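You operate a simulated robot arm through the tools that you are given. There is no shell and no other tool.

You run a simulated robot arm. Do the job below in one go: nothing can be reset, and whatever is moved stays where it is left.

TASK
Wash the parts in the covered bath at low power.
Fine: the bath lid starts open and stays open, the flat wire basket stays in the bath; lower switch on, lower knob at low, one wash with the black run button, lower switch off again; leave the other buttons, knobs, switches, levers, baskets and parts alone. Where these are worked on the way, their far stop is far enough and under half their travel is too little: lower switch.

The check looks at the end state, three seconds after you hand in, the way a careful person would. Anything else that was tipped, shoved, dropped, spilled or broken makes it a failure. Lids that push on must go on centred and level and be pressed home; caps that screw on are set level and turned clockwise until they are tight.

THE ROBOT
A 6-joint arm with a three-finger gripper, fixed in place. Base frame: the origin is at the foot of the arm, x ahead of it, y to its left, z up; the work surface is at about z = 76. Units: cm, degrees, N and s.
Its first joint turns from -166.0 to 166.0 degrees. Payload 4.89 kg.
The TCP is the grasp point between the finger pads, 3 cm short of the fingertips. In the tool frame z runs along the fingers and y along their closing line. Largest opening 16.4 cm; the body of the gripper starts 12.5 cm behind the TCP.
Orientation is that of the tool frame in the base frame, as a unit quaternion [x, y, z, w]. With the fingers straight down and closing along the base's y, the tool's x points along the base's -x, its y along +y and its z along -z.

THE INTERFACE
- The arm moves only by the tool send_rows. Its argument "rows" is a list of rows, each an object of numbers (a shift or turn left out is 0, a gripper value left out holds the last): "rx", "ry", "rz": the turn, a rotation vector about the tool's x, y, z in degrees; "dx", "dy", "dz": the shift along the tool's x, y, z in cm; "hand": the closure, from 0 (fully open) to 1 (shut). In form: [{"rx": .., "ry": .., "rz": .., "dx": .., "dy": .., "dz": .., "hand": ..}, ...]. A call has 1 to 20 rows; each row is the pose to reach, as a shift and turn from the pose commanded when the call began, along the tool's axes at that moment. A row lasts 0.2 s, in which the tool goes at most 5 cm and 8.6 degrees; a call with a longer step from one row to the next is refused whole, and so is a gripper value outside its range. Where a pose cannot be reached the arm comes as near as it can. A force on the tool above 40 N (or 10 N above the force at the start of the call, whichever is more), or a blocked arm, ends the call early, and 0.2 s more pass. The fingers move at their own pace (about 10.8 cm/s each) and stop on an object; they squeeze with about 21 N. The grip force told is the motor's: it shows also when the fingers shut on nothing. Time passes only in rows, and 0.2 s behind the last, so rows that repeat a pose let the fingers close. The reply holds the time, the measured pose of the TCP, the force on the tool along the base axes, the opening and the grip force, in the units named above and with some noise, with the torque about the TCP (base axes, N m) and any sound that the robot's microphone picked up.
- Cameras (640 x 400 px; columns grow to the right, rows downward): "scene" is fixed at [20.57, 51.55, 193.03]; the picture's right is [-0.40, -0.92, 0.00], its down [-0.45, 0.20, -0.87] and it looks along [0.80, -0.35, -0.49] (base axes); focal length 366 px, centre (320, 200). "wrist" rides on the gripper at [7.6, -0.2, -15.2] in the tool frame; the picture's right is [0.02, 1.00, 0.00], its down [-0.88, 0.02, -0.47] and it looks along [-0.47, 0.01, 0.88] (tool axes); focal length 247 px, centre (320, 200). There is no depth. A picture from a camera that has moved, and an enlarged one, comes with that camera's place and axes in the base frame and with its lens. The place of the scene camera against the robot may be out by one fixed shift of up to 2.5 cm in any direction.
- capture(camera): a new picture of that camera. It takes no simulated time.
- raise_lower(by): slides the trunk up (or, below 0, down) by that many cm; the arm rides with it, the base frame stays. It gives what a move gives, with no picture.
- inspect(camera, box): a new picture of the part [left, top, right, bottom] of that camera's present view, enlarged. It takes no simulated time.
- job_done(): hands the job in; it is judged then, once.

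Places have to be worked out from the pictures, the camera data and where the tool is seen. Open the gripper and draw the arm clear of the work before you hand the job in, unless the task says otherwise.

The tools are called after "Request:" by a JSON object that holds its "api" and its "payload". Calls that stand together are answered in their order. send_rows: Moves the arm, as the interface text tells. Its arguments: {"type":"object","properties":{"rows":{"type":"array","items":{"type":"object","properties":{"rx":{"type":"number"},"ry":{"type":"number"},"rz":{"type":"number"},"dx":{"type":"number"},"dy":{"type":"number"},"dz":{"type":"number"},"hand":{"type":"number"}}}}},"required":["rows"]} The other tools are called the same way: raise_lower (by) slides the trunk up or down; capture (camera) takes a picture; inspect (camera, box) takes an enlarged picture of a part of a camera's view; job_done () hands the job in.

At the start:

```text
t: 0.0
position: [66.07, 5.76, 163.78]
ee_rot: [0.0, 1.0, 0.0, 0.0]
contact_force: [0.2, -0.2, -0.2]
moment: [0.01, -0.01, 0.02]
gripper_width: 16.41
finger_force: 0.0
trunk travel left (down, up): [-27.5, 11.5]
```

scene: 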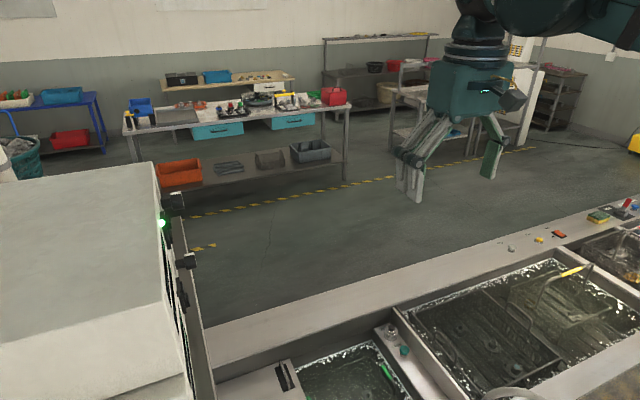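
wrist: 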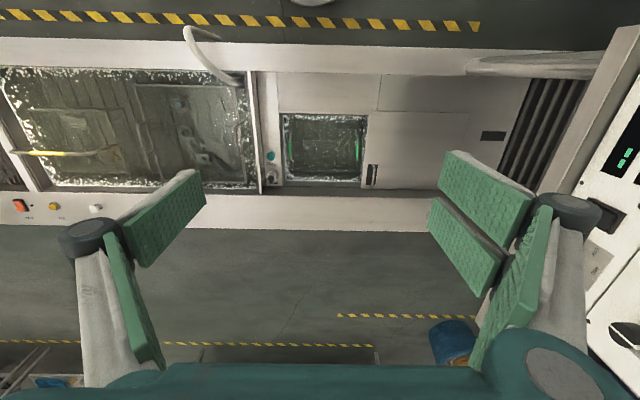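

I start by enlarging the views to find the bath, the switches, the knobs and the buttons.

Request:
{"api": "inspect", "payload": {"camera": "wrist", "box": [240, 60, 640, 310]}}

Request:
{"api": "inspect", "payload": {"camera": "wrist", "box": [0, 30, 320, 230]}}

Request:
{"api": "inspect", "payload": {"camera": "scene", "box": [120, 170, 300, 400]}}

Request:
{"api": "inspect", "payload": {"camera": "scene", "box": [320, 180, 640, 400]}}

```text
1.60 times, centred on (440, 185) of wrist
camera zoom: at [58.38, 5.56, 178.9], right [-0.02, 1.0, 0.0], down [0.88, 0.02, 0.47], along [0.47, 0.01, -0.88], focal length 395 px, centre (128, 224)
```

zoom: 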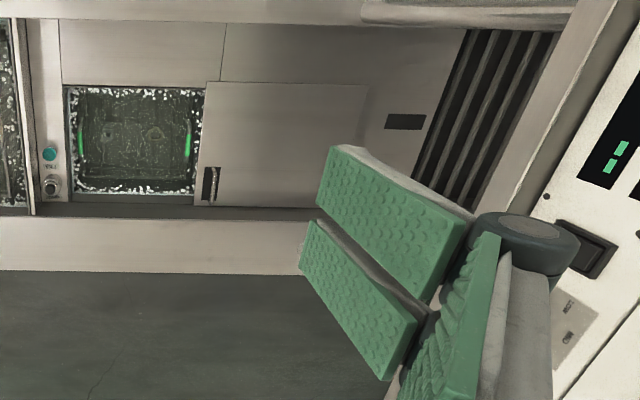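

```text
2.00 times, centred on (160, 130) of wrist
camera zoom: at [58.38, 5.56, 178.9], right [-0.02, 1.0, 0.0], down [0.88, 0.02, 0.47], along [0.47, 0.01, -0.88], focal length 494 px, centre (640, 340)
```

zoom: 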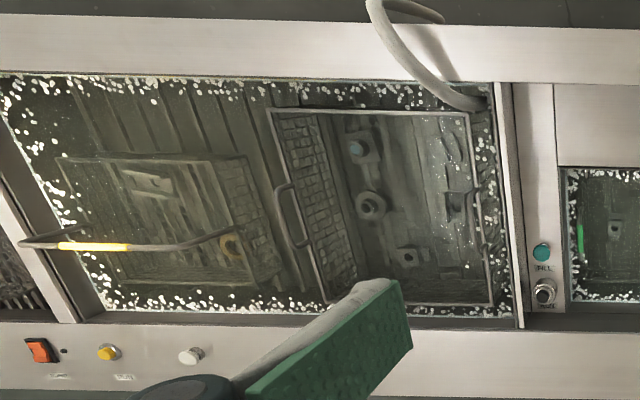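

```text
1.74 times, centred on (210, 285) of scene
camera zoom: at [20.57, 51.55, 193.03], right [-0.4, -0.92, 0.0], down [-0.45, 0.2, -0.87], along [0.8, -0.35, -0.49], focal length 636 px, centre (511, 52)
```

zoom: 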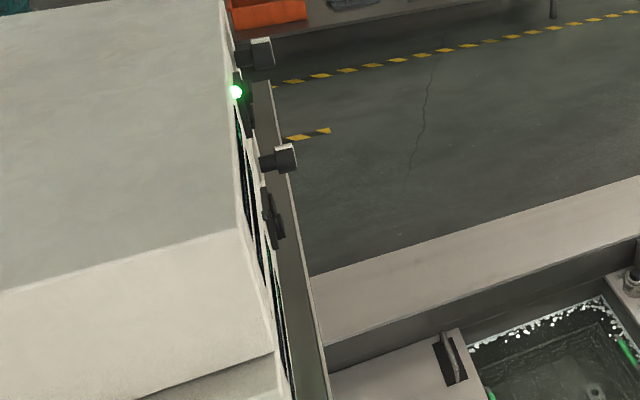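

```text
1.82 times, centred on (480, 290) of scene
camera zoom: at [20.57, 51.55, 193.03], right [-0.4, -0.92, 0.0], down [-0.45, 0.2, -0.87], along [0.8, -0.35, -0.49], focal length 665 px, centre (29, 36)
```

zoom: 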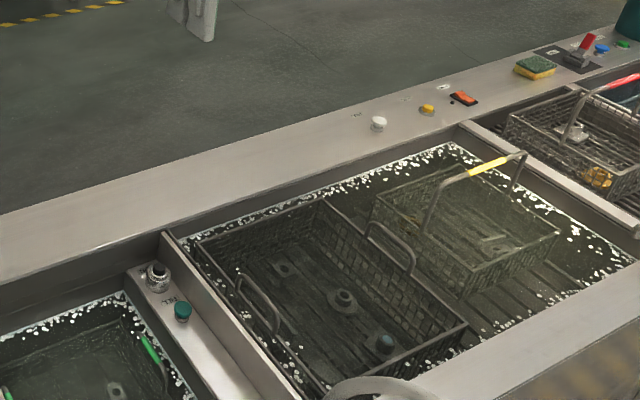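

The small bath has a sliding lid drawn open. The panel with the switches and knobs stands to the left (+y) and faces me edge-on, so I turn the tool towards +y to look at it with the wrist camera.

Request:
{"api": "send_rows", "payload": {"rows": [{"rx": -8}, {"rx": -16}, {"rx": -24}, {"rx": -32}, {"rx": -40}, {"rx": -48}, {"rx": -56}, {"rx": -64}, {"rx": -72}, {"rx": -80}, {"rx": -88}, {"rx": -90}]}}

Request:
{"api": "capture", "payload": {"camera": "wrist"}}

Request:
{"api": "capture", "payload": {"camera": "scene"}}

```text
t: 2.6
position: [66.12, 5.68, 163.66]
ee_rot: [0.0, 0.706, 0.708, -0.001]
contact_force: [0.1, 0.1, -0.8]
moment: [0.02, 0.02, 0.08]
gripper_width: 16.42
finger_force: 0.1
trunk travel left (down, up): [-27.5, 11.5]
```

```text
taken
camera wrist: at [58.43, -9.54, 163.43], right [-0.02, 0.0, 1.0], down [0.88, -0.47, 0.02], along [0.47, 0.88, 0.01], focal length 247 px, centre (320, 200)
```

wrist: 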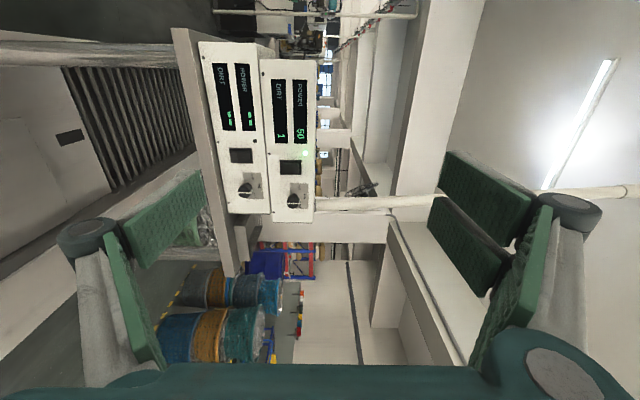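

```text
taken
```

scene: 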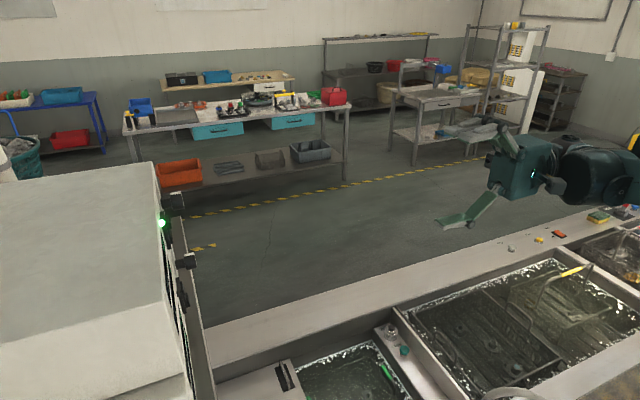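

The panel is in sight, with two units stacked one above the other (up is to the right in this picture). I enlarge it.

Request:
{"api": "inspect", "payload": {"camera": "wrist", "box": [170, 30, 340, 136]}}

Request:
{"api": "inspect", "payload": {"camera": "wrist", "box": [190, 130, 340, 224]}}

```text
3.76 times, centred on (255, 83) of wrist
camera zoom: at [58.43, -9.54, 163.43], right [-0.02, 0.0, 1.0], down [0.88, -0.47, 0.02], along [0.47, 0.88, 0.01], focal length 930 px, centre (565, 640)
```

zoom: 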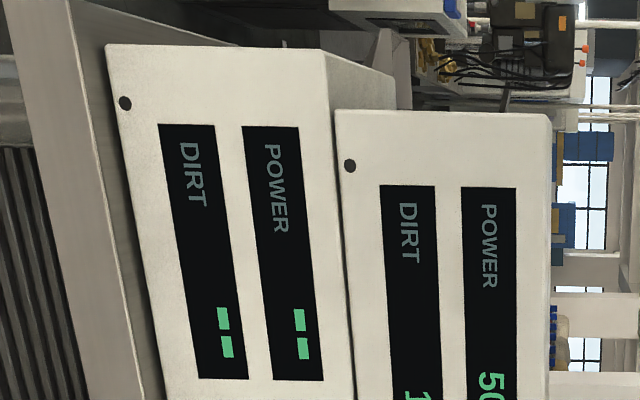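

```text
4.26 times, centred on (265, 177) of wrist
camera zoom: at [58.43, -9.54, 163.43], right [-0.02, 0.0, 1.0], down [0.88, -0.47, 0.02], along [0.47, 0.88, 0.01], focal length 1051 px, centre (554, 298)
```

zoom: 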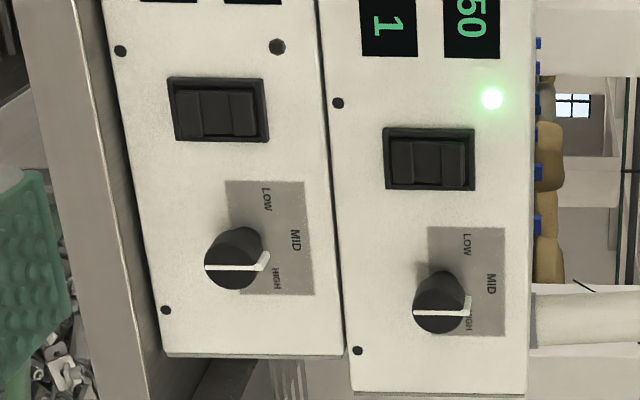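

By triangulating two views, the lower unit's switch comes out near (80, 56, 142), and the lower unit is off (it shows "--"). I move closer and level with it for a better look and a second line of sight.

Request:
{"api": "send_rows", "payload": {"rows": [{"dz": 4, "dy": -4}, {"dz": 7, "dy": -7}, {"dz": 10, "dy": -10}, {"dz": 13, "dy": -13}, {"dz": 16, "dy": -16}, {"dz": 18, "dy": -19}, {"dz": 20, "dy": -22}, {"dz": 20, "dy": -22}]}}

Request:
{"api": "capture", "payload": {"camera": "wrist"}}

Request:
{"api": "capture", "payload": {"camera": "scene"}}

```text
refused: row 1 steps farther than a row can; nothing moved
```

```text
taken
camera wrist: at [58.43, -9.54, 163.43], right [-0.02, 0.0, 1.0], down [0.88, -0.47, 0.02], along [0.47, 0.88, 0.01], focal length 247 px, centre (320, 200)
```

wrist: 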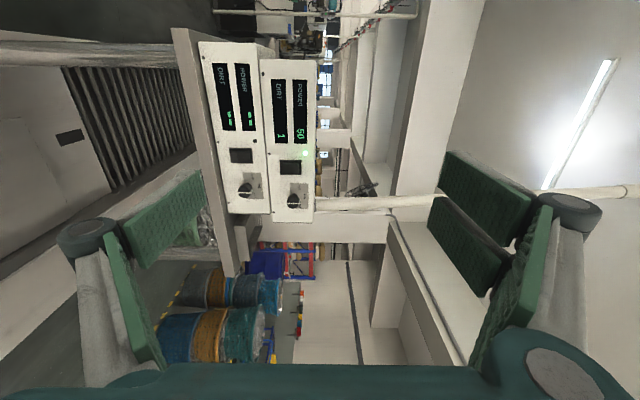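

```text
taken
```

scene: 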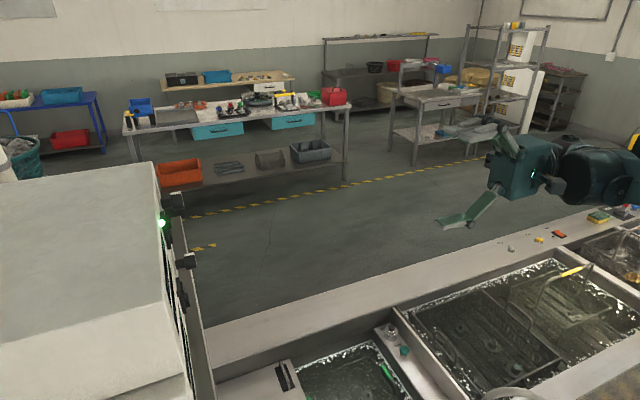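

The first step was just over the 5 cm limit, so I send the same move in smaller steps.

Request:
{"api": "send_rows", "payload": {"rows": [{"dz": 3, "dy": -3}, {"dz": 6, "dy": -6}, {"dz": 9, "dy": -9}, {"dz": 12, "dy": -12}, {"dz": 15, "dy": -15}, {"dz": 18, "dy": -18}, {"dz": 20, "dy": -21}, {"dz": 20, "dy": -22}]}}

Request:
{"api": "capture", "payload": {"camera": "wrist"}}

Request:
{"api": "capture", "payload": {"camera": "scene"}}

```text
t: 4.4
position: [66.12, 25.8, 141.79]
ee_rot: [0.001, 0.707, 0.708, 0.001]
contact_force: [0.3, 0.9, -0.4]
moment: [0.05, -0.03, 0.06]
gripper_width: 16.42
finger_force: 0.0
trunk travel left (down, up): [-27.5, 11.5]
```

```text
taken
camera wrist: at [58.51, 10.57, 141.55], right [-0.02, 0.0, 1.0], down [0.88, -0.47, 0.02], along [0.47, 0.88, 0.01], focal length 247 px, centre (320, 200)
```

wrist: 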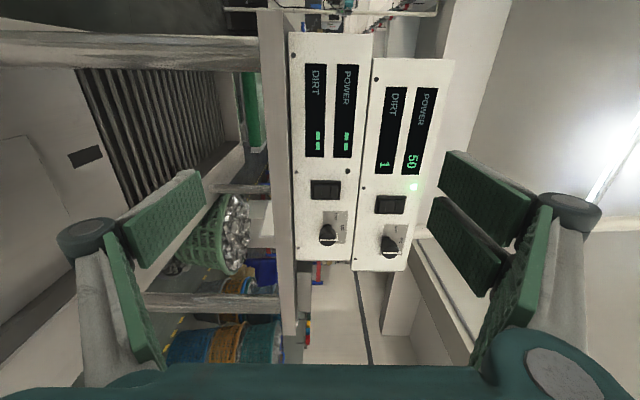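

```text
taken
```

scene: 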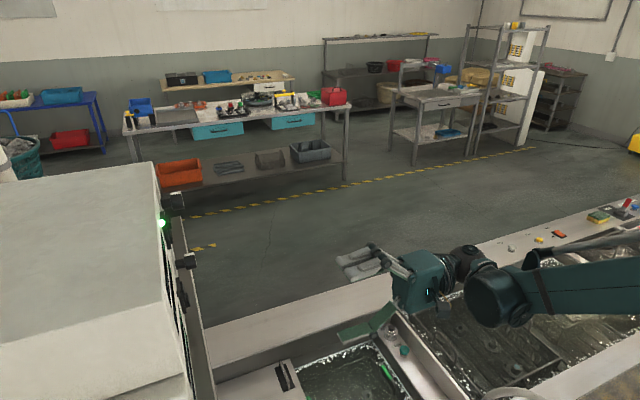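

Request:
{"api": "inspect", "payload": {"camera": "wrist", "box": [270, 160, 450, 272]}}

Request:
{"api": "inspect", "payload": {"camera": "wrist", "box": [270, 20, 450, 132]}}

```text
3.56 times, centred on (360, 216) of wrist
camera zoom: at [58.51, 10.57, 141.55], right [-0.02, 0.0, 1.0], down [0.88, -0.47, 0.02], along [0.47, 0.88, 0.01], focal length 878 px, centre (178, 143)
```

zoom: 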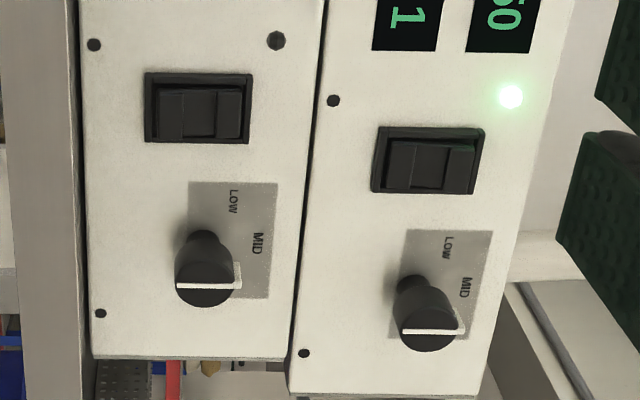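

```text
3.56 times, centred on (360, 76) of wrist
camera zoom: at [58.51, 10.57, 141.55], right [-0.02, 0.0, 1.0], down [0.88, -0.47, 0.02], along [0.47, 0.88, 0.01], focal length 878 px, centre (178, 641)
```

zoom: 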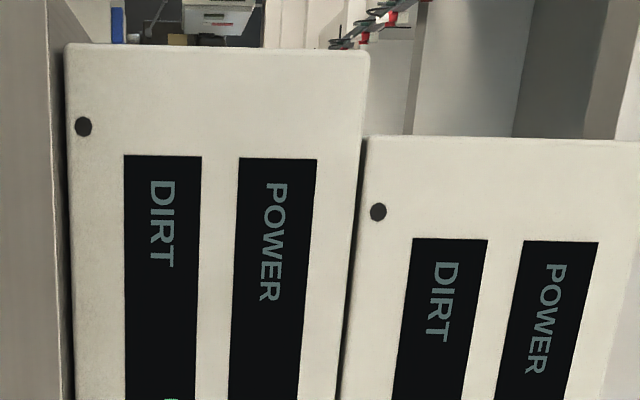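

The lower unit has its knob pointing up at MID and its switch off, while the upper unit is on. I zoom right in to compare the two rockers and read the knob's scale.

Request:
{"api": "inspect", "payload": {"camera": "wrist", "box": [300, 170, 350, 201]}}

Request:
{"api": "inspect", "payload": {"camera": "wrist", "box": [365, 185, 415, 216]}}

Request:
{"api": "inspect", "payload": {"camera": "wrist", "box": [305, 205, 365, 242]}}

Request:
{"api": "inspect", "payload": {"camera": "scene", "box": [150, 180, 230, 320]}}

```text
12.80 times, centred on (325, 186) of wrist
camera zoom: at [58.51, 10.57, 141.55], right [-0.02, 0.0, 1.0], down [0.88, -0.47, 0.02], along [0.47, 0.88, 0.01], focal length 3161 px, centre (256, 386)
```

zoom: 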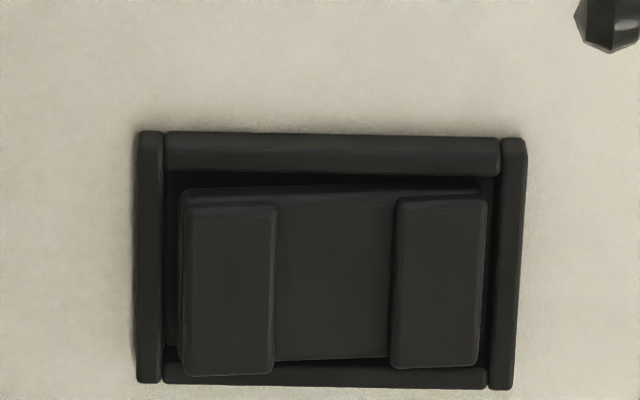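

```text
12.80 times, centred on (390, 200) of wrist
camera zoom: at [58.51, 10.57, 141.55], right [-0.02, 0.0, 1.0], down [0.88, -0.47, 0.02], along [0.47, 0.88, 0.01], focal length 3161 px, centre (-576, 194)
```

zoom: 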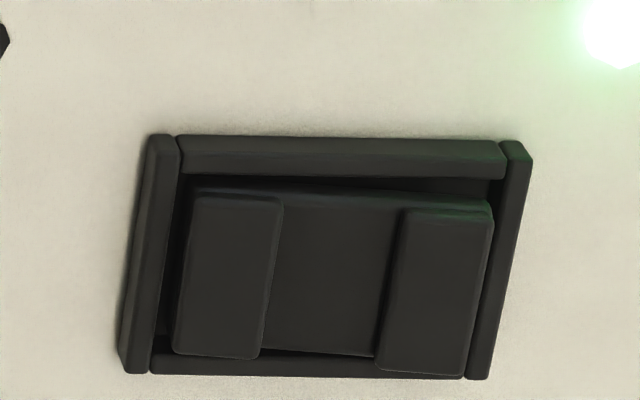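

```text
10.67 times, centred on (335, 224) of wrist
camera zoom: at [58.51, 10.57, 141.55], right [-0.02, 0.0, 1.0], down [0.88, -0.47, 0.02], along [0.47, 0.88, 0.01], focal length 2634 px, centre (160, -51)
```

zoom: 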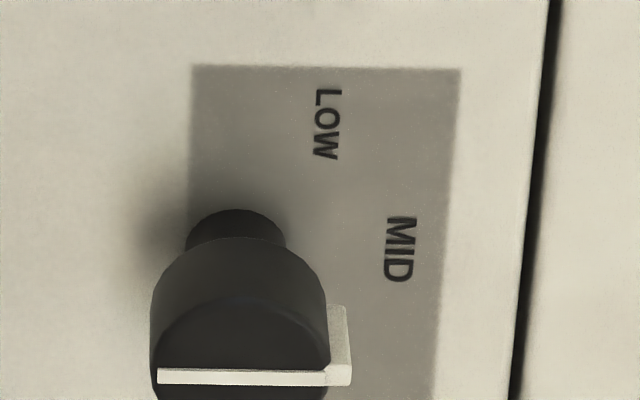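

```text
2.86 times, centred on (190, 250) of scene
camera zoom: at [20.57, 51.55, 193.03], right [-0.4, -0.92, 0.0], down [-0.45, 0.2, -0.87], along [0.8, -0.35, -0.49], focal length 1045 px, centre (691, 57)
```

zoom: 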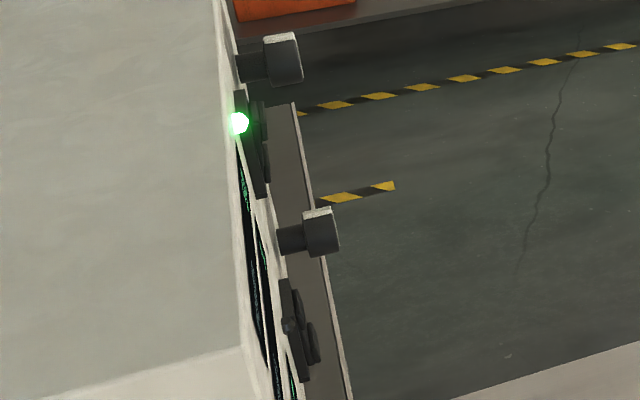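

The upper unit is on with its lower half pressed in, and the lower unit is off with its lower half standing out. So "on" means pressing the bottom pad, near (78.9, ~52, 141.6). I shut the fingers and line up in front of it, stopping short.

Request:
{"api": "send_rows", "payload": {"rows": [{"dx": -3, "dz": 3, "hand": 1}, {"dx": -6, "dz": 6, "hand": 1}, {"dx": -9, "dz": 9, "hand": 1}, {"dx": -12, "dz": 12, "hand": 1}, {"dx": -12.8, "dz": 14, "hand": 1}, {"dx": -12.8, "dz": 14, "hand": 1}]}}

Request:
{"api": "capture", "payload": {"camera": "wrist"}}

Request:
{"api": "capture", "payload": {"camera": "scene"}}

```text
t: 5.8
position: [78.84, 39.79, 141.89]
ee_rot: [0.0, 0.707, 0.707, 0.0]
contact_force: [0.4, 1.2, -0.5]
moment: [0.04, -0.02, 0.06]
gripper_width: 0.0
finger_force: 21.0
trunk travel left (down, up): [-27.5, 11.5]
```

```text
taken
camera wrist: at [71.28, 24.53, 141.7], right [-0.02, 0.0, 1.0], down [0.88, -0.47, 0.02], along [0.47, 0.88, 0.01], focal length 247 px, centre (320, 200)
```

wrist: 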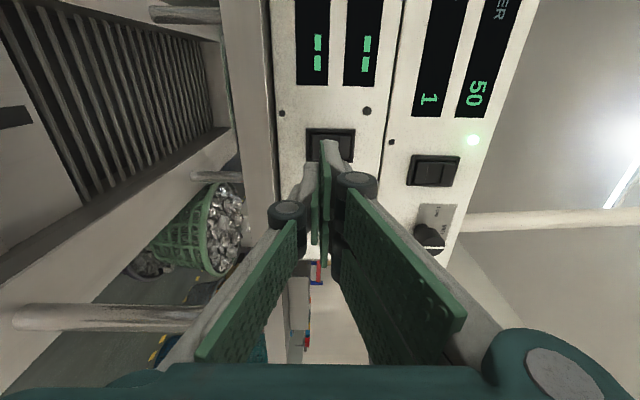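

```text
taken
```

scene: 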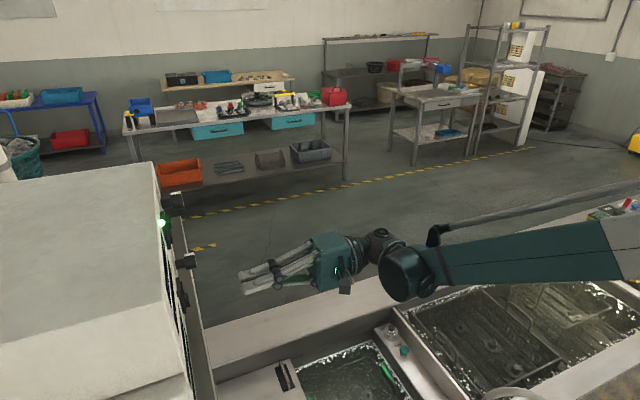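

Request:
{"api": "inspect", "payload": {"camera": "wrist", "box": [270, 95, 390, 170]}}

Request:
{"api": "inspect", "payload": {"camera": "scene", "box": [150, 200, 350, 325]}}

```text
5.33 times, centred on (330, 132) of wrist
camera zoom: at [71.28, 24.53, 141.7], right [-0.02, 0.0, 1.0], down [0.88, -0.47, 0.02], along [0.47, 0.88, 0.01], focal length 1317 px, centre (267, 560)
```

zoom: 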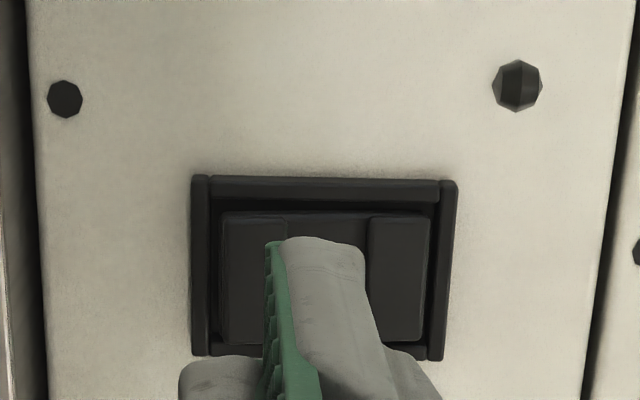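

```text
3.20 times, centred on (250, 262) of scene
camera zoom: at [20.57, 51.55, 193.03], right [-0.4, -0.92, 0.0], down [-0.45, 0.2, -0.87], along [0.8, -0.35, -0.49], focal length 1170 px, centre (544, 0)
```

zoom: 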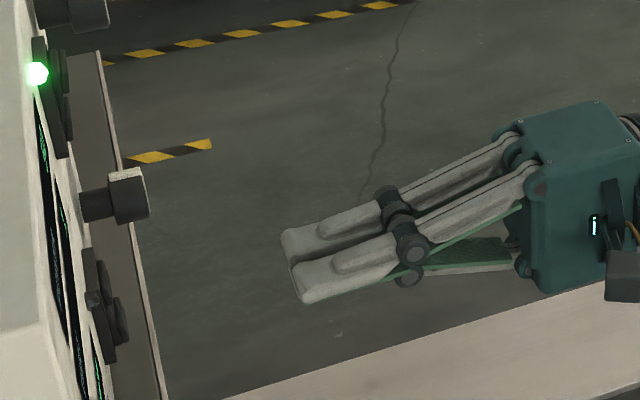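

Request:
{"api": "inspect", "payload": {"camera": "wrist", "box": [260, 120, 400, 240]}}

Request:
{"api": "inspect", "payload": {"camera": "scene", "box": [230, 225, 330, 300]}}

```text
3.33 times, centred on (330, 180) of wrist
camera zoom: at [71.28, 24.53, 141.7], right [-0.02, 0.0, 1.0], down [0.88, -0.47, 0.02], along [0.47, 0.88, 0.01], focal length 823 px, centre (287, 267)
```

zoom: 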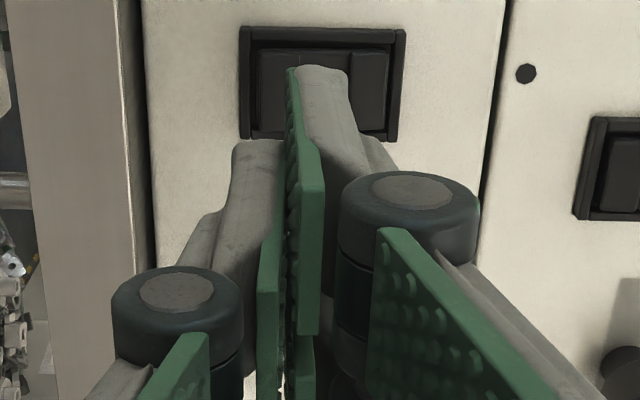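

```text
5.33 times, centred on (280, 262) of scene
camera zoom: at [20.57, 51.55, 193.03], right [-0.4, -0.92, 0.0], down [-0.45, 0.2, -0.87], along [0.8, -0.35, -0.49], focal length 1951 px, centre (533, -133)
```

zoom: 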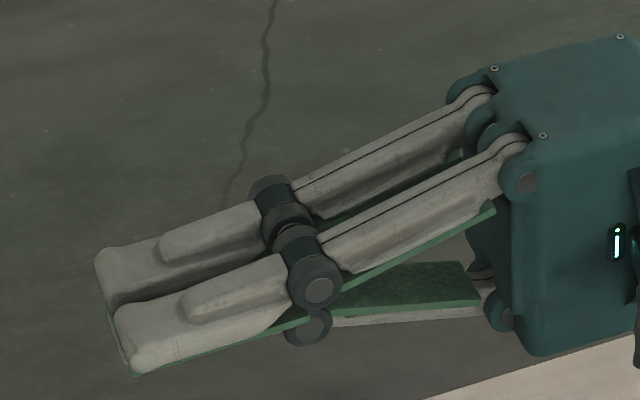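

The pictures show the +y side of the gripper as a pair of fingertips and the other side as a single one. I will press with the single (lower) finger alone, so I open to about 5 cm and tilt the tool up 25° to make that finger lead, then bring it close to the pad.

Request:
{"api": "send_rows", "payload": {"rows": [{"rx": -8, "hand": 0.695}, {"rx": -16}, {"rx": -24}, {"rx": -25, "dx": -0.7, "dy": 1.0, "dz": 3}, {"rx": -25, "dx": -0.7, "dy": 1.0, "dz": 5.5}, {"rx": -25, "dx": -0.7, "dy": 1.0, "dz": 5.5}]}}

Request:
{"api": "capture", "payload": {"camera": "wrist"}}

Request:
{"api": "inspect", "payload": {"camera": "scene", "box": [150, 200, 350, 325]}}

```text
t: 7.2
position: [79.46, 45.18, 142.72]
ee_rot: [-0.001, 0.538, 0.843, 0.0]
contact_force: [0.6, 0.6, -0.9]
moment: [0.07, 0.01, -0.02]
gripper_width: 5.02
finger_force: 0.1
trunk travel left (down, up): [-27.5, 11.5]
```

```text
taken
camera wrist: at [71.81, 31.44, 136.12], right [-0.02, -0.42, 0.91], down [0.88, -0.44, -0.18], along [0.47, 0.79, 0.38], focal length 247 px, centre (320, 200)
```

wrist: 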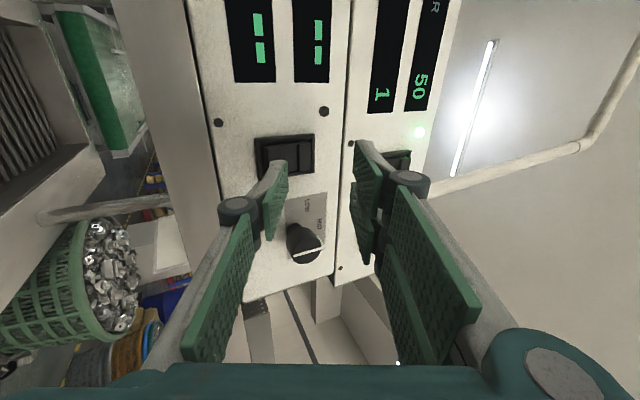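

```text
3.20 times, centred on (250, 262) of scene
camera zoom: at [20.57, 51.55, 193.03], right [-0.4, -0.92, 0.0], down [-0.45, 0.2, -0.87], along [0.8, -0.35, -0.49], focal length 1170 px, centre (544, 0)
```

zoom: 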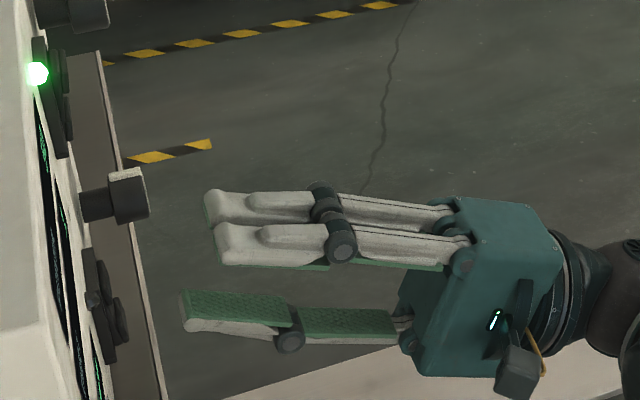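

Request:
{"api": "inspect", "payload": {"camera": "wrist", "box": [230, 110, 350, 185]}}

```text
5.33 times, centred on (290, 148) of wrist
camera zoom: at [71.81, 31.44, 136.12], right [-0.02, -0.42, 0.91], down [0.88, -0.44, -0.18], along [0.47, 0.79, 0.38], focal length 1317 px, centre (480, 480)
```

zoom: 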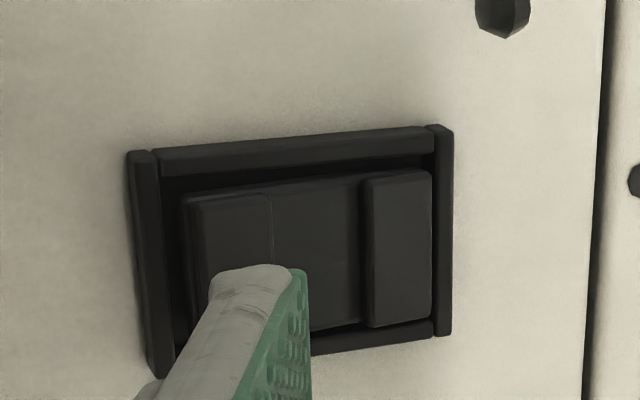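

The single fingertip lines up with the bottom pad about 3 cm away and needs raising by about 0.5 cm. I make that correction and advance slowly along +y until the force shows contact.

Request:
{"api": "send_rows", "payload": {"rows": [{"dy": 0.45, "dz": 0.21}, {"dy": 0.03, "dz": 1.12}, {"dy": -0.4, "dz": 2.02}, {"dy": -0.61, "dz": 2.48}, {"dy": -0.82, "dz": 2.93}, {"dy": -0.82, "dz": 2.93}]}}

Request:
{"api": "capture", "payload": {"camera": "wrist"}}

Request:
{"api": "inspect", "payload": {"camera": "scene", "box": [150, 200, 350, 325]}}

```text
t: 8.6
position: [79.55, 48.17, 143.16]
ee_rot: [0.0, 0.537, 0.844, 0.0]
contact_force: [0.0, 0.1, 0.1]
moment: [0.0, 0.0, -0.02]
gripper_width: 5.0
finger_force: 0.1
trunk travel left (down, up): [-27.5, 11.5]
```

```text
taken
camera wrist: at [71.9, 34.48, 136.53], right [-0.02, -0.42, 0.91], down [0.88, -0.44, -0.18], along [0.47, 0.79, 0.38], focal length 247 px, centre (320, 200)
```

wrist: 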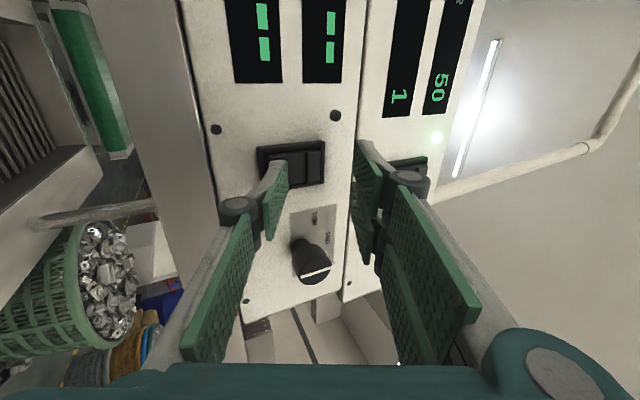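

```text
3.20 times, centred on (250, 262) of scene
camera zoom: at [20.57, 51.55, 193.03], right [-0.4, -0.92, 0.0], down [-0.45, 0.2, -0.87], along [0.8, -0.35, -0.49], focal length 1170 px, centre (544, 0)
```

zoom: 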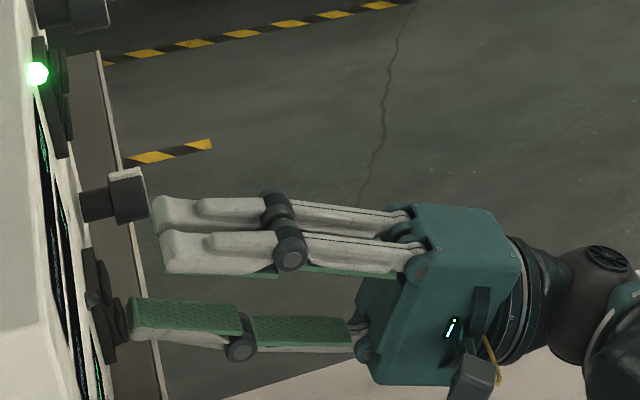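

No contact yet, but the tip is almost on the pad. I go on in small steps.

Request:
{"api": "send_rows", "payload": {"rows": [{"dy": -0.13, "dz": 0.27}, {"dy": -0.25, "dz": 0.54}, {"dy": -0.38, "dz": 0.82}, {"dy": -0.51, "dz": 1.09}, {"dy": -0.63, "dz": 1.36}]}}

Request:
{"api": "capture", "payload": {"camera": "wrist"}}

Request:
{"api": "inspect", "payload": {"camera": "scene", "box": [150, 200, 350, 325]}}

```text
t: 9.5
position: [79.56, 48.95, 143.16]
ee_rot: [0.0, 0.537, 0.843, 0.001]
contact_force: [-3.1, -18.9, -12.3]
moment: [-0.83, 0.05, 0.17]
gripper_width: 5.37
finger_force: 2.2
trunk travel left (down, up): [-27.5, 11.5]
stopped in row 4: the force on the tool passed its limit at 44 N (the readings are from after the stop); the commanded pose is now the measured one
```

```text
taken
camera wrist: at [71.89, 35.23, 136.53], right [-0.02, -0.42, 0.91], down [0.88, -0.44, -0.18], along [0.47, 0.79, 0.38], focal length 247 px, centre (320, 200)
```

wrist: 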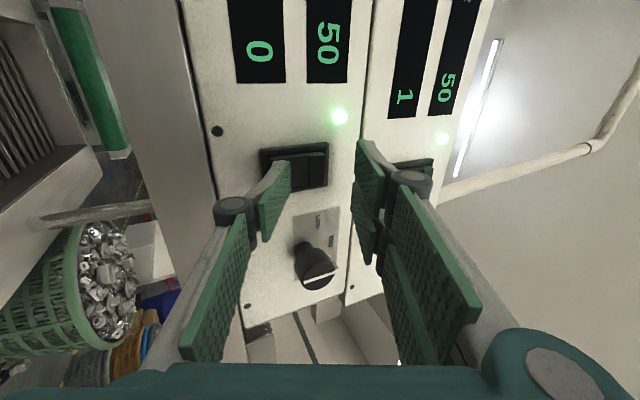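

```text
3.20 times, centred on (250, 262) of scene
camera zoom: at [20.57, 51.55, 193.03], right [-0.4, -0.92, 0.0], down [-0.45, 0.2, -0.87], along [0.8, -0.35, -0.49], focal length 1170 px, centre (544, 0)
```

zoom: 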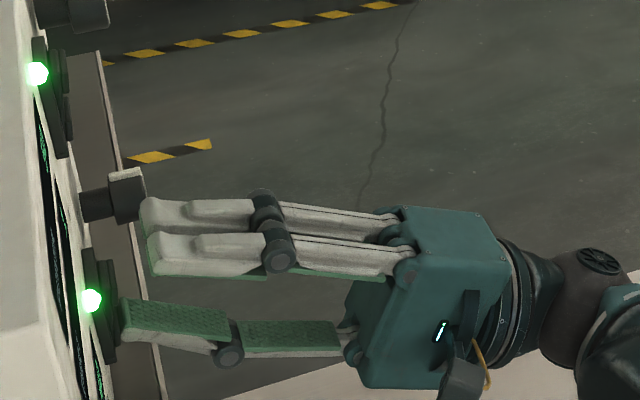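

The lower unit is on: its lamp is lit and it reads dirt 0, power 50. I draw back, level the tool again and open it for the knob.

Request:
{"api": "send_rows", "payload": {"rows": [{"dy": 1.27, "dz": -2.72}, {"dy": 2.54, "dz": -5.44}, {"dy": 4.2, "dz": -9.06}, {"dy": 5.9, "dz": -12.7, "rx": 8}, {"dy": 5.9, "dz": -12.7, "rx": 16}, {"dy": 5.9, "dz": -12.7, "rx": 24}, {"dy": 5.9, "dz": -12.7, "rx": 25, "hand": 0.6}, {"dy": 5.9, "dz": -12.7, "rx": 25, "hand": 0.6}]}}

Request:
{"api": "capture", "payload": {"camera": "wrist"}}

```text
t: 11.3
position: [79.51, 35.09, 143.15]
ee_rot: [0.001, 0.708, 0.706, 0.0]
contact_force: [-0.2, 0.3, -0.2]
moment: [0.0, 0.03, 0.0]
gripper_width: 6.55
finger_force: 0.1
trunk travel left (down, up): [-27.5, 11.5]
```

```text
taken
camera wrist: at [71.81, 19.9, 143.08], right [-0.02, 0.0, 1.0], down [0.88, -0.47, 0.02], along [0.47, 0.88, 0.01], focal length 247 px, centre (320, 200)
```

wrist: 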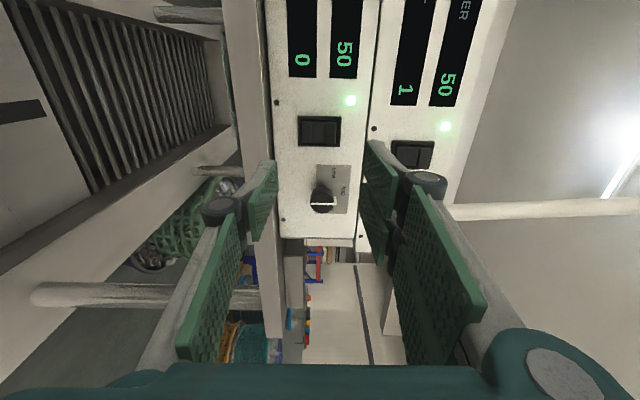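

Request:
{"api": "inspect", "payload": {"camera": "wrist", "box": [280, 150, 376, 210]}}

Request:
{"api": "inspect", "payload": {"camera": "scene", "box": [160, 225, 240, 275]}}

```text
6.67 times, centred on (328, 180) of wrist
camera zoom: at [71.81, 19.9, 143.08], right [-0.02, 0.0, 1.0], down [0.88, -0.47, 0.02], along [0.47, 0.88, 0.01], focal length 1646 px, centre (267, 333)
```

zoom: 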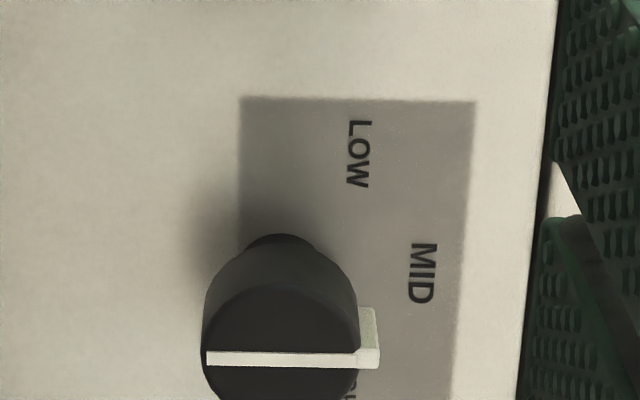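

```text
8.00 times, centred on (200, 250) of scene
camera zoom: at [20.57, 51.55, 193.03], right [-0.4, -0.92, 0.0], down [-0.45, 0.2, -0.87], along [0.8, -0.35, -0.49], focal length 2926 px, centre (1280, -200)
```

zoom: 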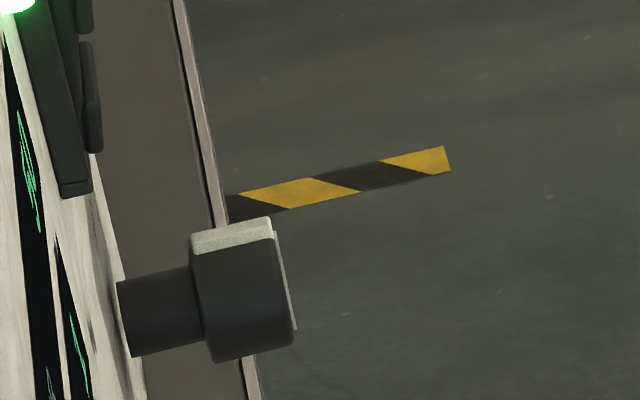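

The knob's front centre triangulates to about (88.5, 50.0, 143.7), with LOW about 60° anticlockwise from where it points now. I roll the tool 90° so that the fingers close sideways, clear of the pointer rib, and line up in front of the knob.

Request:
{"api": "send_rows", "payload": {"rows": [{"rz": 8.5}, {"rz": 17}, {"rz": 25.5}, {"rz": 34}, {"rz": 42.5}, {"rz": 51}, {"rz": 59.5}, {"rz": 68}, {"rz": 76.5}, {"rz": 85}, {"rz": 90, "dx": -3}, {"rz": 90, "dx": -6, "dy": 0.4, "dz": 2}, {"rz": 90, "dx": -9, "dy": 0.55, "dz": 4}, {"rz": 90, "dx": -9, "dy": 0.55, "dz": 6}, {"rz": 90, "dx": -9, "dy": 0.55, "dz": 6}]}}

Request:
{"api": "capture", "payload": {"camera": "wrist"}}

Request:
{"api": "inspect", "payload": {"camera": "scene", "box": [150, 180, 350, 305]}}

```text
t: 14.5
position: [88.54, 41.17, 143.57]
ee_rot: [0.501, 0.5, 0.5, -0.499]
contact_force: [-0.3, 0.0, -0.1]
moment: [0.01, -0.01, -0.03]
gripper_width: 6.55
finger_force: 0.3
trunk travel left (down, up): [-27.5, 11.5]
```

```text
taken
camera wrist: at [88.34, 25.9, 151.24], right [1.0, 0.0, 0.02], down [0.02, -0.47, -0.88], along [0.01, 0.88, -0.47], focal length 247 px, centre (320, 200)
```

wrist: 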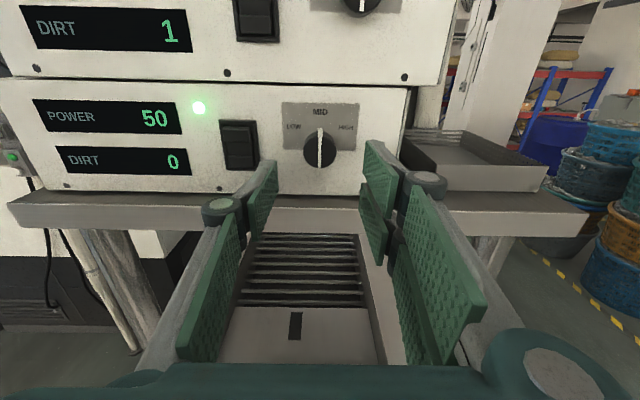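

```text
3.20 times, centred on (250, 242) of scene
camera zoom: at [20.57, 51.55, 193.03], right [-0.4, -0.92, 0.0], down [-0.45, 0.2, -0.87], along [0.8, -0.35, -0.49], focal length 1170 px, centre (544, 64)
```

zoom: 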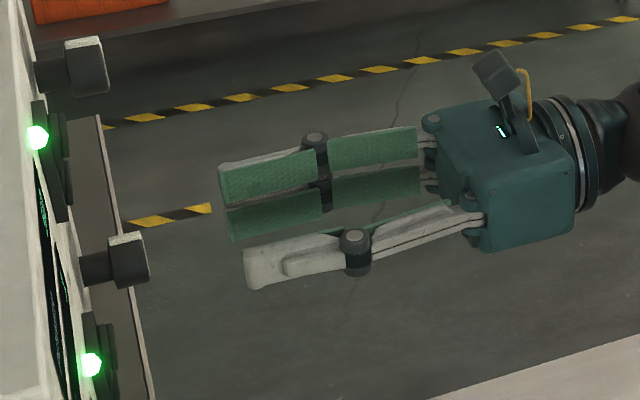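

Request:
{"api": "inspect", "payload": {"camera": "wrist", "box": [230, 90, 410, 202]}}

```text
3.56 times, centred on (320, 146) of wrist
camera zoom: at [88.34, 25.9, 151.24], right [1.0, 0.0, 0.02], down [0.02, -0.47, -0.88], along [0.01, 0.88, -0.47], focal length 878 px, centre (320, 392)
```

zoom: 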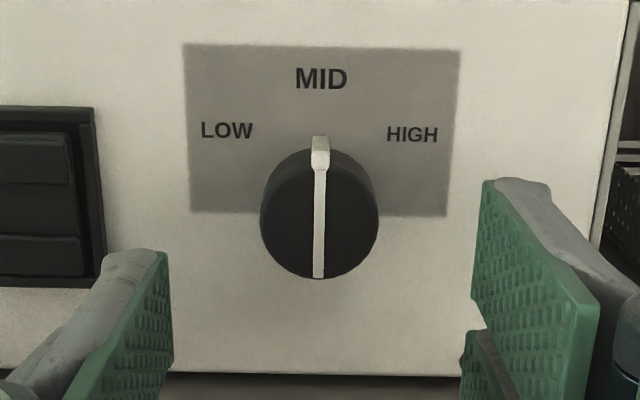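

The knob is centred between the fingers. I advance about 7.8 cm so the pads flank its head, stopping short of the panel, before closing.

Request:
{"api": "send_rows", "payload": {"rows": [{"dx": 0.2, "dz": 2}, {"dx": 0.2, "dz": 4}, {"dx": 0.2, "dz": 5.5}, {"dx": 0.2, "dz": 6.5}, {"dx": 0.2, "dz": 7.3}, {"dx": 0.2, "dz": 7.6}, {"dx": 0.2, "dz": 7.6}]}}

Request:
{"api": "capture", "payload": {"camera": "wrist"}}

Request:
{"api": "inspect", "payload": {"camera": "scene", "box": [150, 200, 310, 300]}}

```text
t: 16.1
position: [88.55, 48.81, 143.83]
ee_rot: [0.5, 0.501, 0.5, -0.499]
contact_force: [0.5, 0.1, -0.4]
moment: [0.01, -0.02, -0.01]
gripper_width: 6.57
finger_force: 0.1
trunk travel left (down, up): [-27.5, 11.5]
```

```text
taken
camera wrist: at [88.35, 33.53, 151.51], right [1.0, 0.0, 0.02], down [0.02, -0.47, -0.88], along [0.01, 0.88, -0.47], focal length 247 px, centre (320, 200)
```

wrist: 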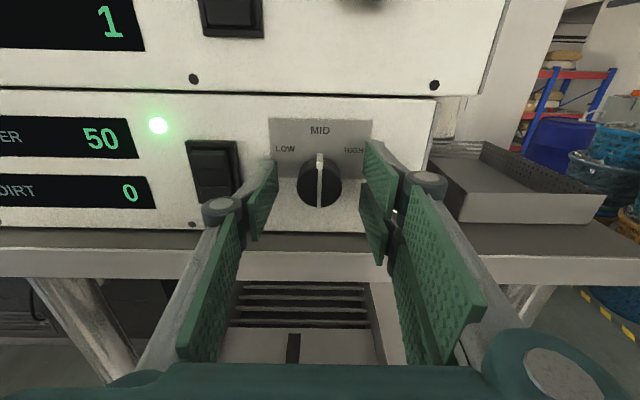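

```text
4.00 times, centred on (230, 250) of scene
camera zoom: at [20.57, 51.55, 193.03], right [-0.4, -0.92, 0.0], down [-0.45, 0.2, -0.87], along [0.8, -0.35, -0.49], focal length 1463 px, centre (680, 0)
```

zoom: 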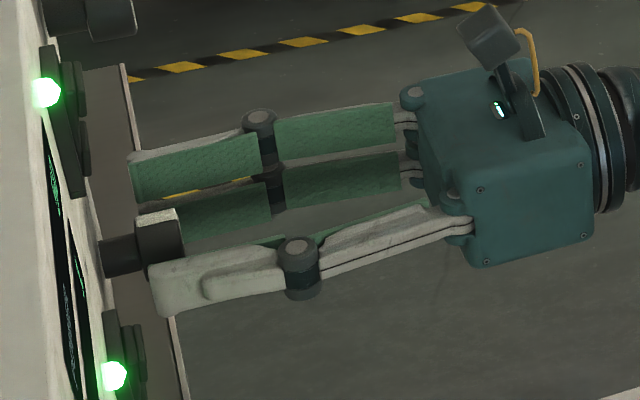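

The pads overlap the knob head without contact. I close on it.

Request:
{"api": "send_rows", "payload": {"rows": [{"hand": 0.75}, {"hand": 0.82}, {"hand": 0.86}, {"hand": 0.86}, {"hand": 0.86}]}}

Request:
{"api": "capture", "payload": {"camera": "wrist"}}

```text
t: 17.3
position: [88.43, 48.78, 143.81]
ee_rot: [0.5, 0.5, 0.5, -0.499]
contact_force: [-8.5, -1.3, -5.6]
moment: [-0.09, 0.0, 0.25]
gripper_width: 3.29
finger_force: 45.2
trunk travel left (down, up): [-27.5, 11.5]
```

```text
taken
camera wrist: at [88.3, 33.53, 151.52], right [1.0, 0.0, 0.02], down [0.02, -0.47, -0.88], along [0.01, 0.88, -0.47], focal length 247 px, centre (320, 200)
```

wrist: 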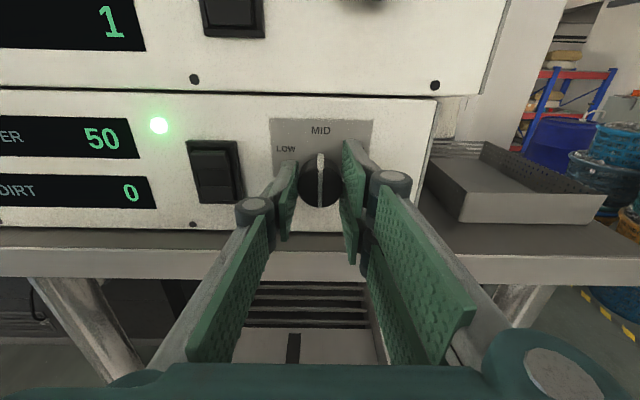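

The grip holds the knob at 3.3 cm with only a slight sideways load. I turn it anticlockwise in part first and read the display.

Request:
{"api": "send_rows", "payload": {"rows": [{"dy": -0.1}, {"dy": -0.1, "rz": -5}, {"dy": -0.1, "rz": -10}, {"dy": -0.1, "rz": -15}, {"dy": -0.1, "rz": -20}, {"dy": -0.1, "rz": -25}, {"dy": -0.1, "rz": -30}]}}

Request:
{"api": "capture", "payload": {"camera": "wrist"}}

```text
t: 18.9
position: [88.46, 48.74, 143.79]
ee_rot: [0.354, 0.613, 0.613, -0.352]
contact_force: [1.2, -3.2, -4.3]
moment: [-0.23, 0.04, -0.05]
gripper_width: 3.3
finger_force: 44.6
trunk travel left (down, up): [-27.5, 11.5]
```

```text
taken
camera wrist: at [84.41, 33.53, 150.37], right [0.85, 0.0, 0.52], down [0.46, -0.48, -0.75], along [0.25, 0.88, -0.41], focal length 247 px, centre (320, 200)
```

wrist: 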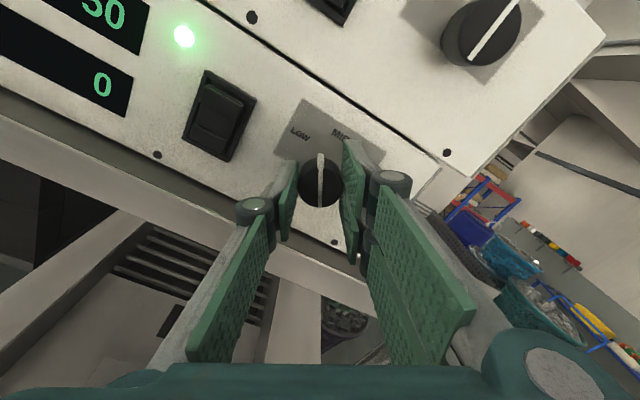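

The knob follows the grip. I turn the rest of the way to about 60°.

Request:
{"api": "send_rows", "payload": {"rows": [{"rz": -5}, {"rz": -10}, {"rz": -15}, {"rz": -20}, {"rz": -25}, {"rz": -30}, {"rz": -30}]}}

Request:
{"api": "capture", "payload": {"camera": "wrist"}}

Request:
{"api": "inspect", "payload": {"camera": "wrist", "box": [60, 0, 380, 200]}}

```text
t: 20.5
position: [88.42, 48.68, 143.8]
ee_rot: [0.183, 0.684, 0.682, -0.182]
contact_force: [-7.2, -0.4, -20.3]
moment: [-0.52, 0.02, 0.24]
gripper_width: 3.28
finger_force: 44.8
trunk travel left (down, up): [-27.5, 11.5]
```

```text
taken
camera wrist: at [81.64, 33.53, 147.46], right [0.48, 0.0, 0.88], down [0.77, -0.47, -0.42], along [0.42, 0.88, -0.23], focal length 247 px, centre (320, 200)
```

wrist: 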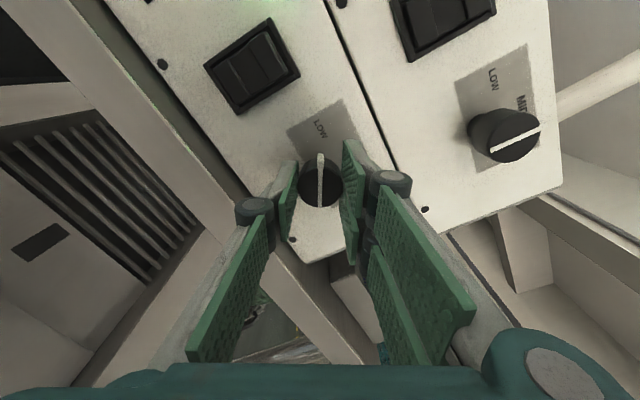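

```text
2.00 times, centred on (220, 100) of wrist
camera zoom: at [81.64, 33.53, 147.46], right [0.48, 0.0, 0.88], down [0.77, -0.47, -0.42], along [0.42, 0.88, -0.23], focal length 494 px, centre (520, 400)
```

zoom: 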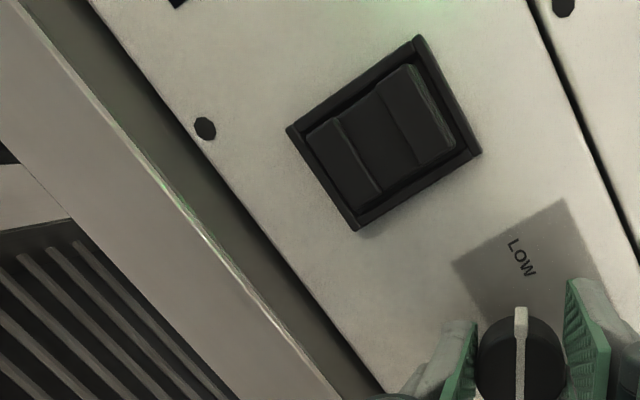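

The knob has turned the full 60°. I open the fingers, back straight out and read the display.

Request:
{"api": "send_rows", "payload": {"rows": [{"hand": 0.75}, {"hand": 0.6}, {"hand": 0.6}, {"hand": 0.6, "dz": -2}, {"dz": -5}, {"dz": -9}, {"dz": -12}, {"dz": -15}, {"dz": -15}]}}

Request:
{"api": "capture", "payload": {"camera": "wrist"}}

```text
t: 22.5
position: [88.37, 33.71, 143.96]
ee_rot: [0.183, 0.683, 0.683, -0.183]
contact_force: [0.0, -1.3, -0.8]
moment: [0.01, 0.02, -0.02]
gripper_width: 6.56
finger_force: 0.1
trunk travel left (down, up): [-27.5, 11.5]
```

```text
taken
camera wrist: at [81.64, 18.48, 147.59], right [0.48, 0.0, 0.88], down [0.77, -0.47, -0.42], along [0.42, 0.88, -0.23], focal length 247 px, centre (320, 200)
```

wrist: 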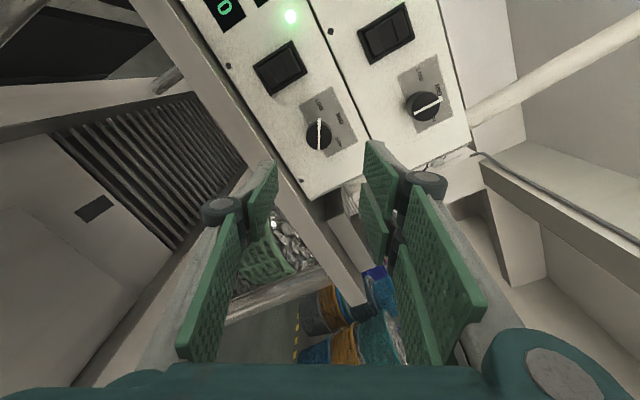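

Request:
{"api": "send_rows", "payload": {"rows": [{"dx": 3, "dy": -1.73, "rz": -8}, {"dx": 6, "dy": -3.46, "rz": -16}, {"dx": 9, "dy": -5.2, "rz": -24}, {"dx": 12, "dy": -6.9, "rz": -30}, {"dx": 15, "dy": -8.65, "rz": -30}, {"dx": 15, "dy": -8.65, "rz": -30}]}}

Request:
{"api": "capture", "payload": {"camera": "wrist"}}

Request:
{"api": "inspect", "payload": {"camera": "wrist", "box": [260, 40, 420, 240]}}

```text
t: 23.9
position: [70.78, 33.78, 143.95]
ee_rot: [0.001, 0.708, 0.706, 0.001]
contact_force: [-1.1, -0.4, 0.8]
moment: [-0.13, -0.01, -0.21]
gripper_width: 6.55
finger_force: 0.0
trunk travel left (down, up): [-27.5, 11.5]
```

```text
taken
camera wrist: at [63.18, 18.49, 143.69], right [-0.02, 0.0, 1.0], down [0.88, -0.47, 0.02], along [0.47, 0.88, 0.01], focal length 247 px, centre (320, 200)
```

wrist: 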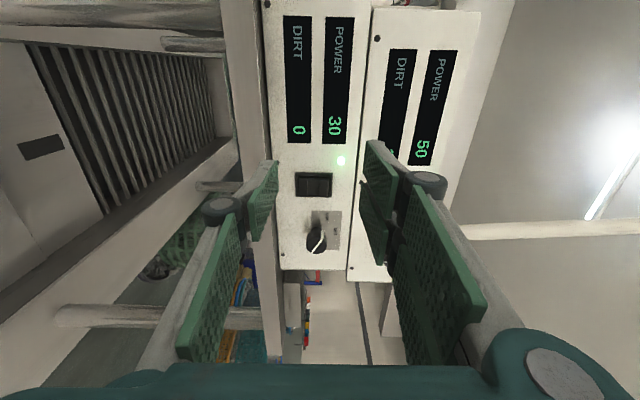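

```text
2.00 times, centred on (340, 140) of wrist
camera zoom: at [63.18, 18.49, 143.69], right [-0.02, 0.0, 1.0], down [0.88, -0.47, 0.02], along [0.47, 0.88, 0.01], focal length 494 px, centre (280, 320)
```

zoom: 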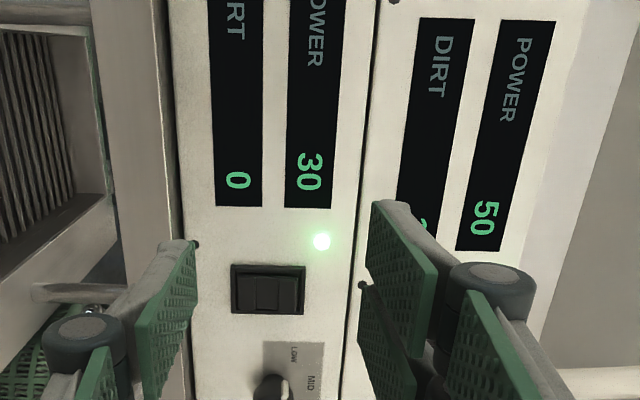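

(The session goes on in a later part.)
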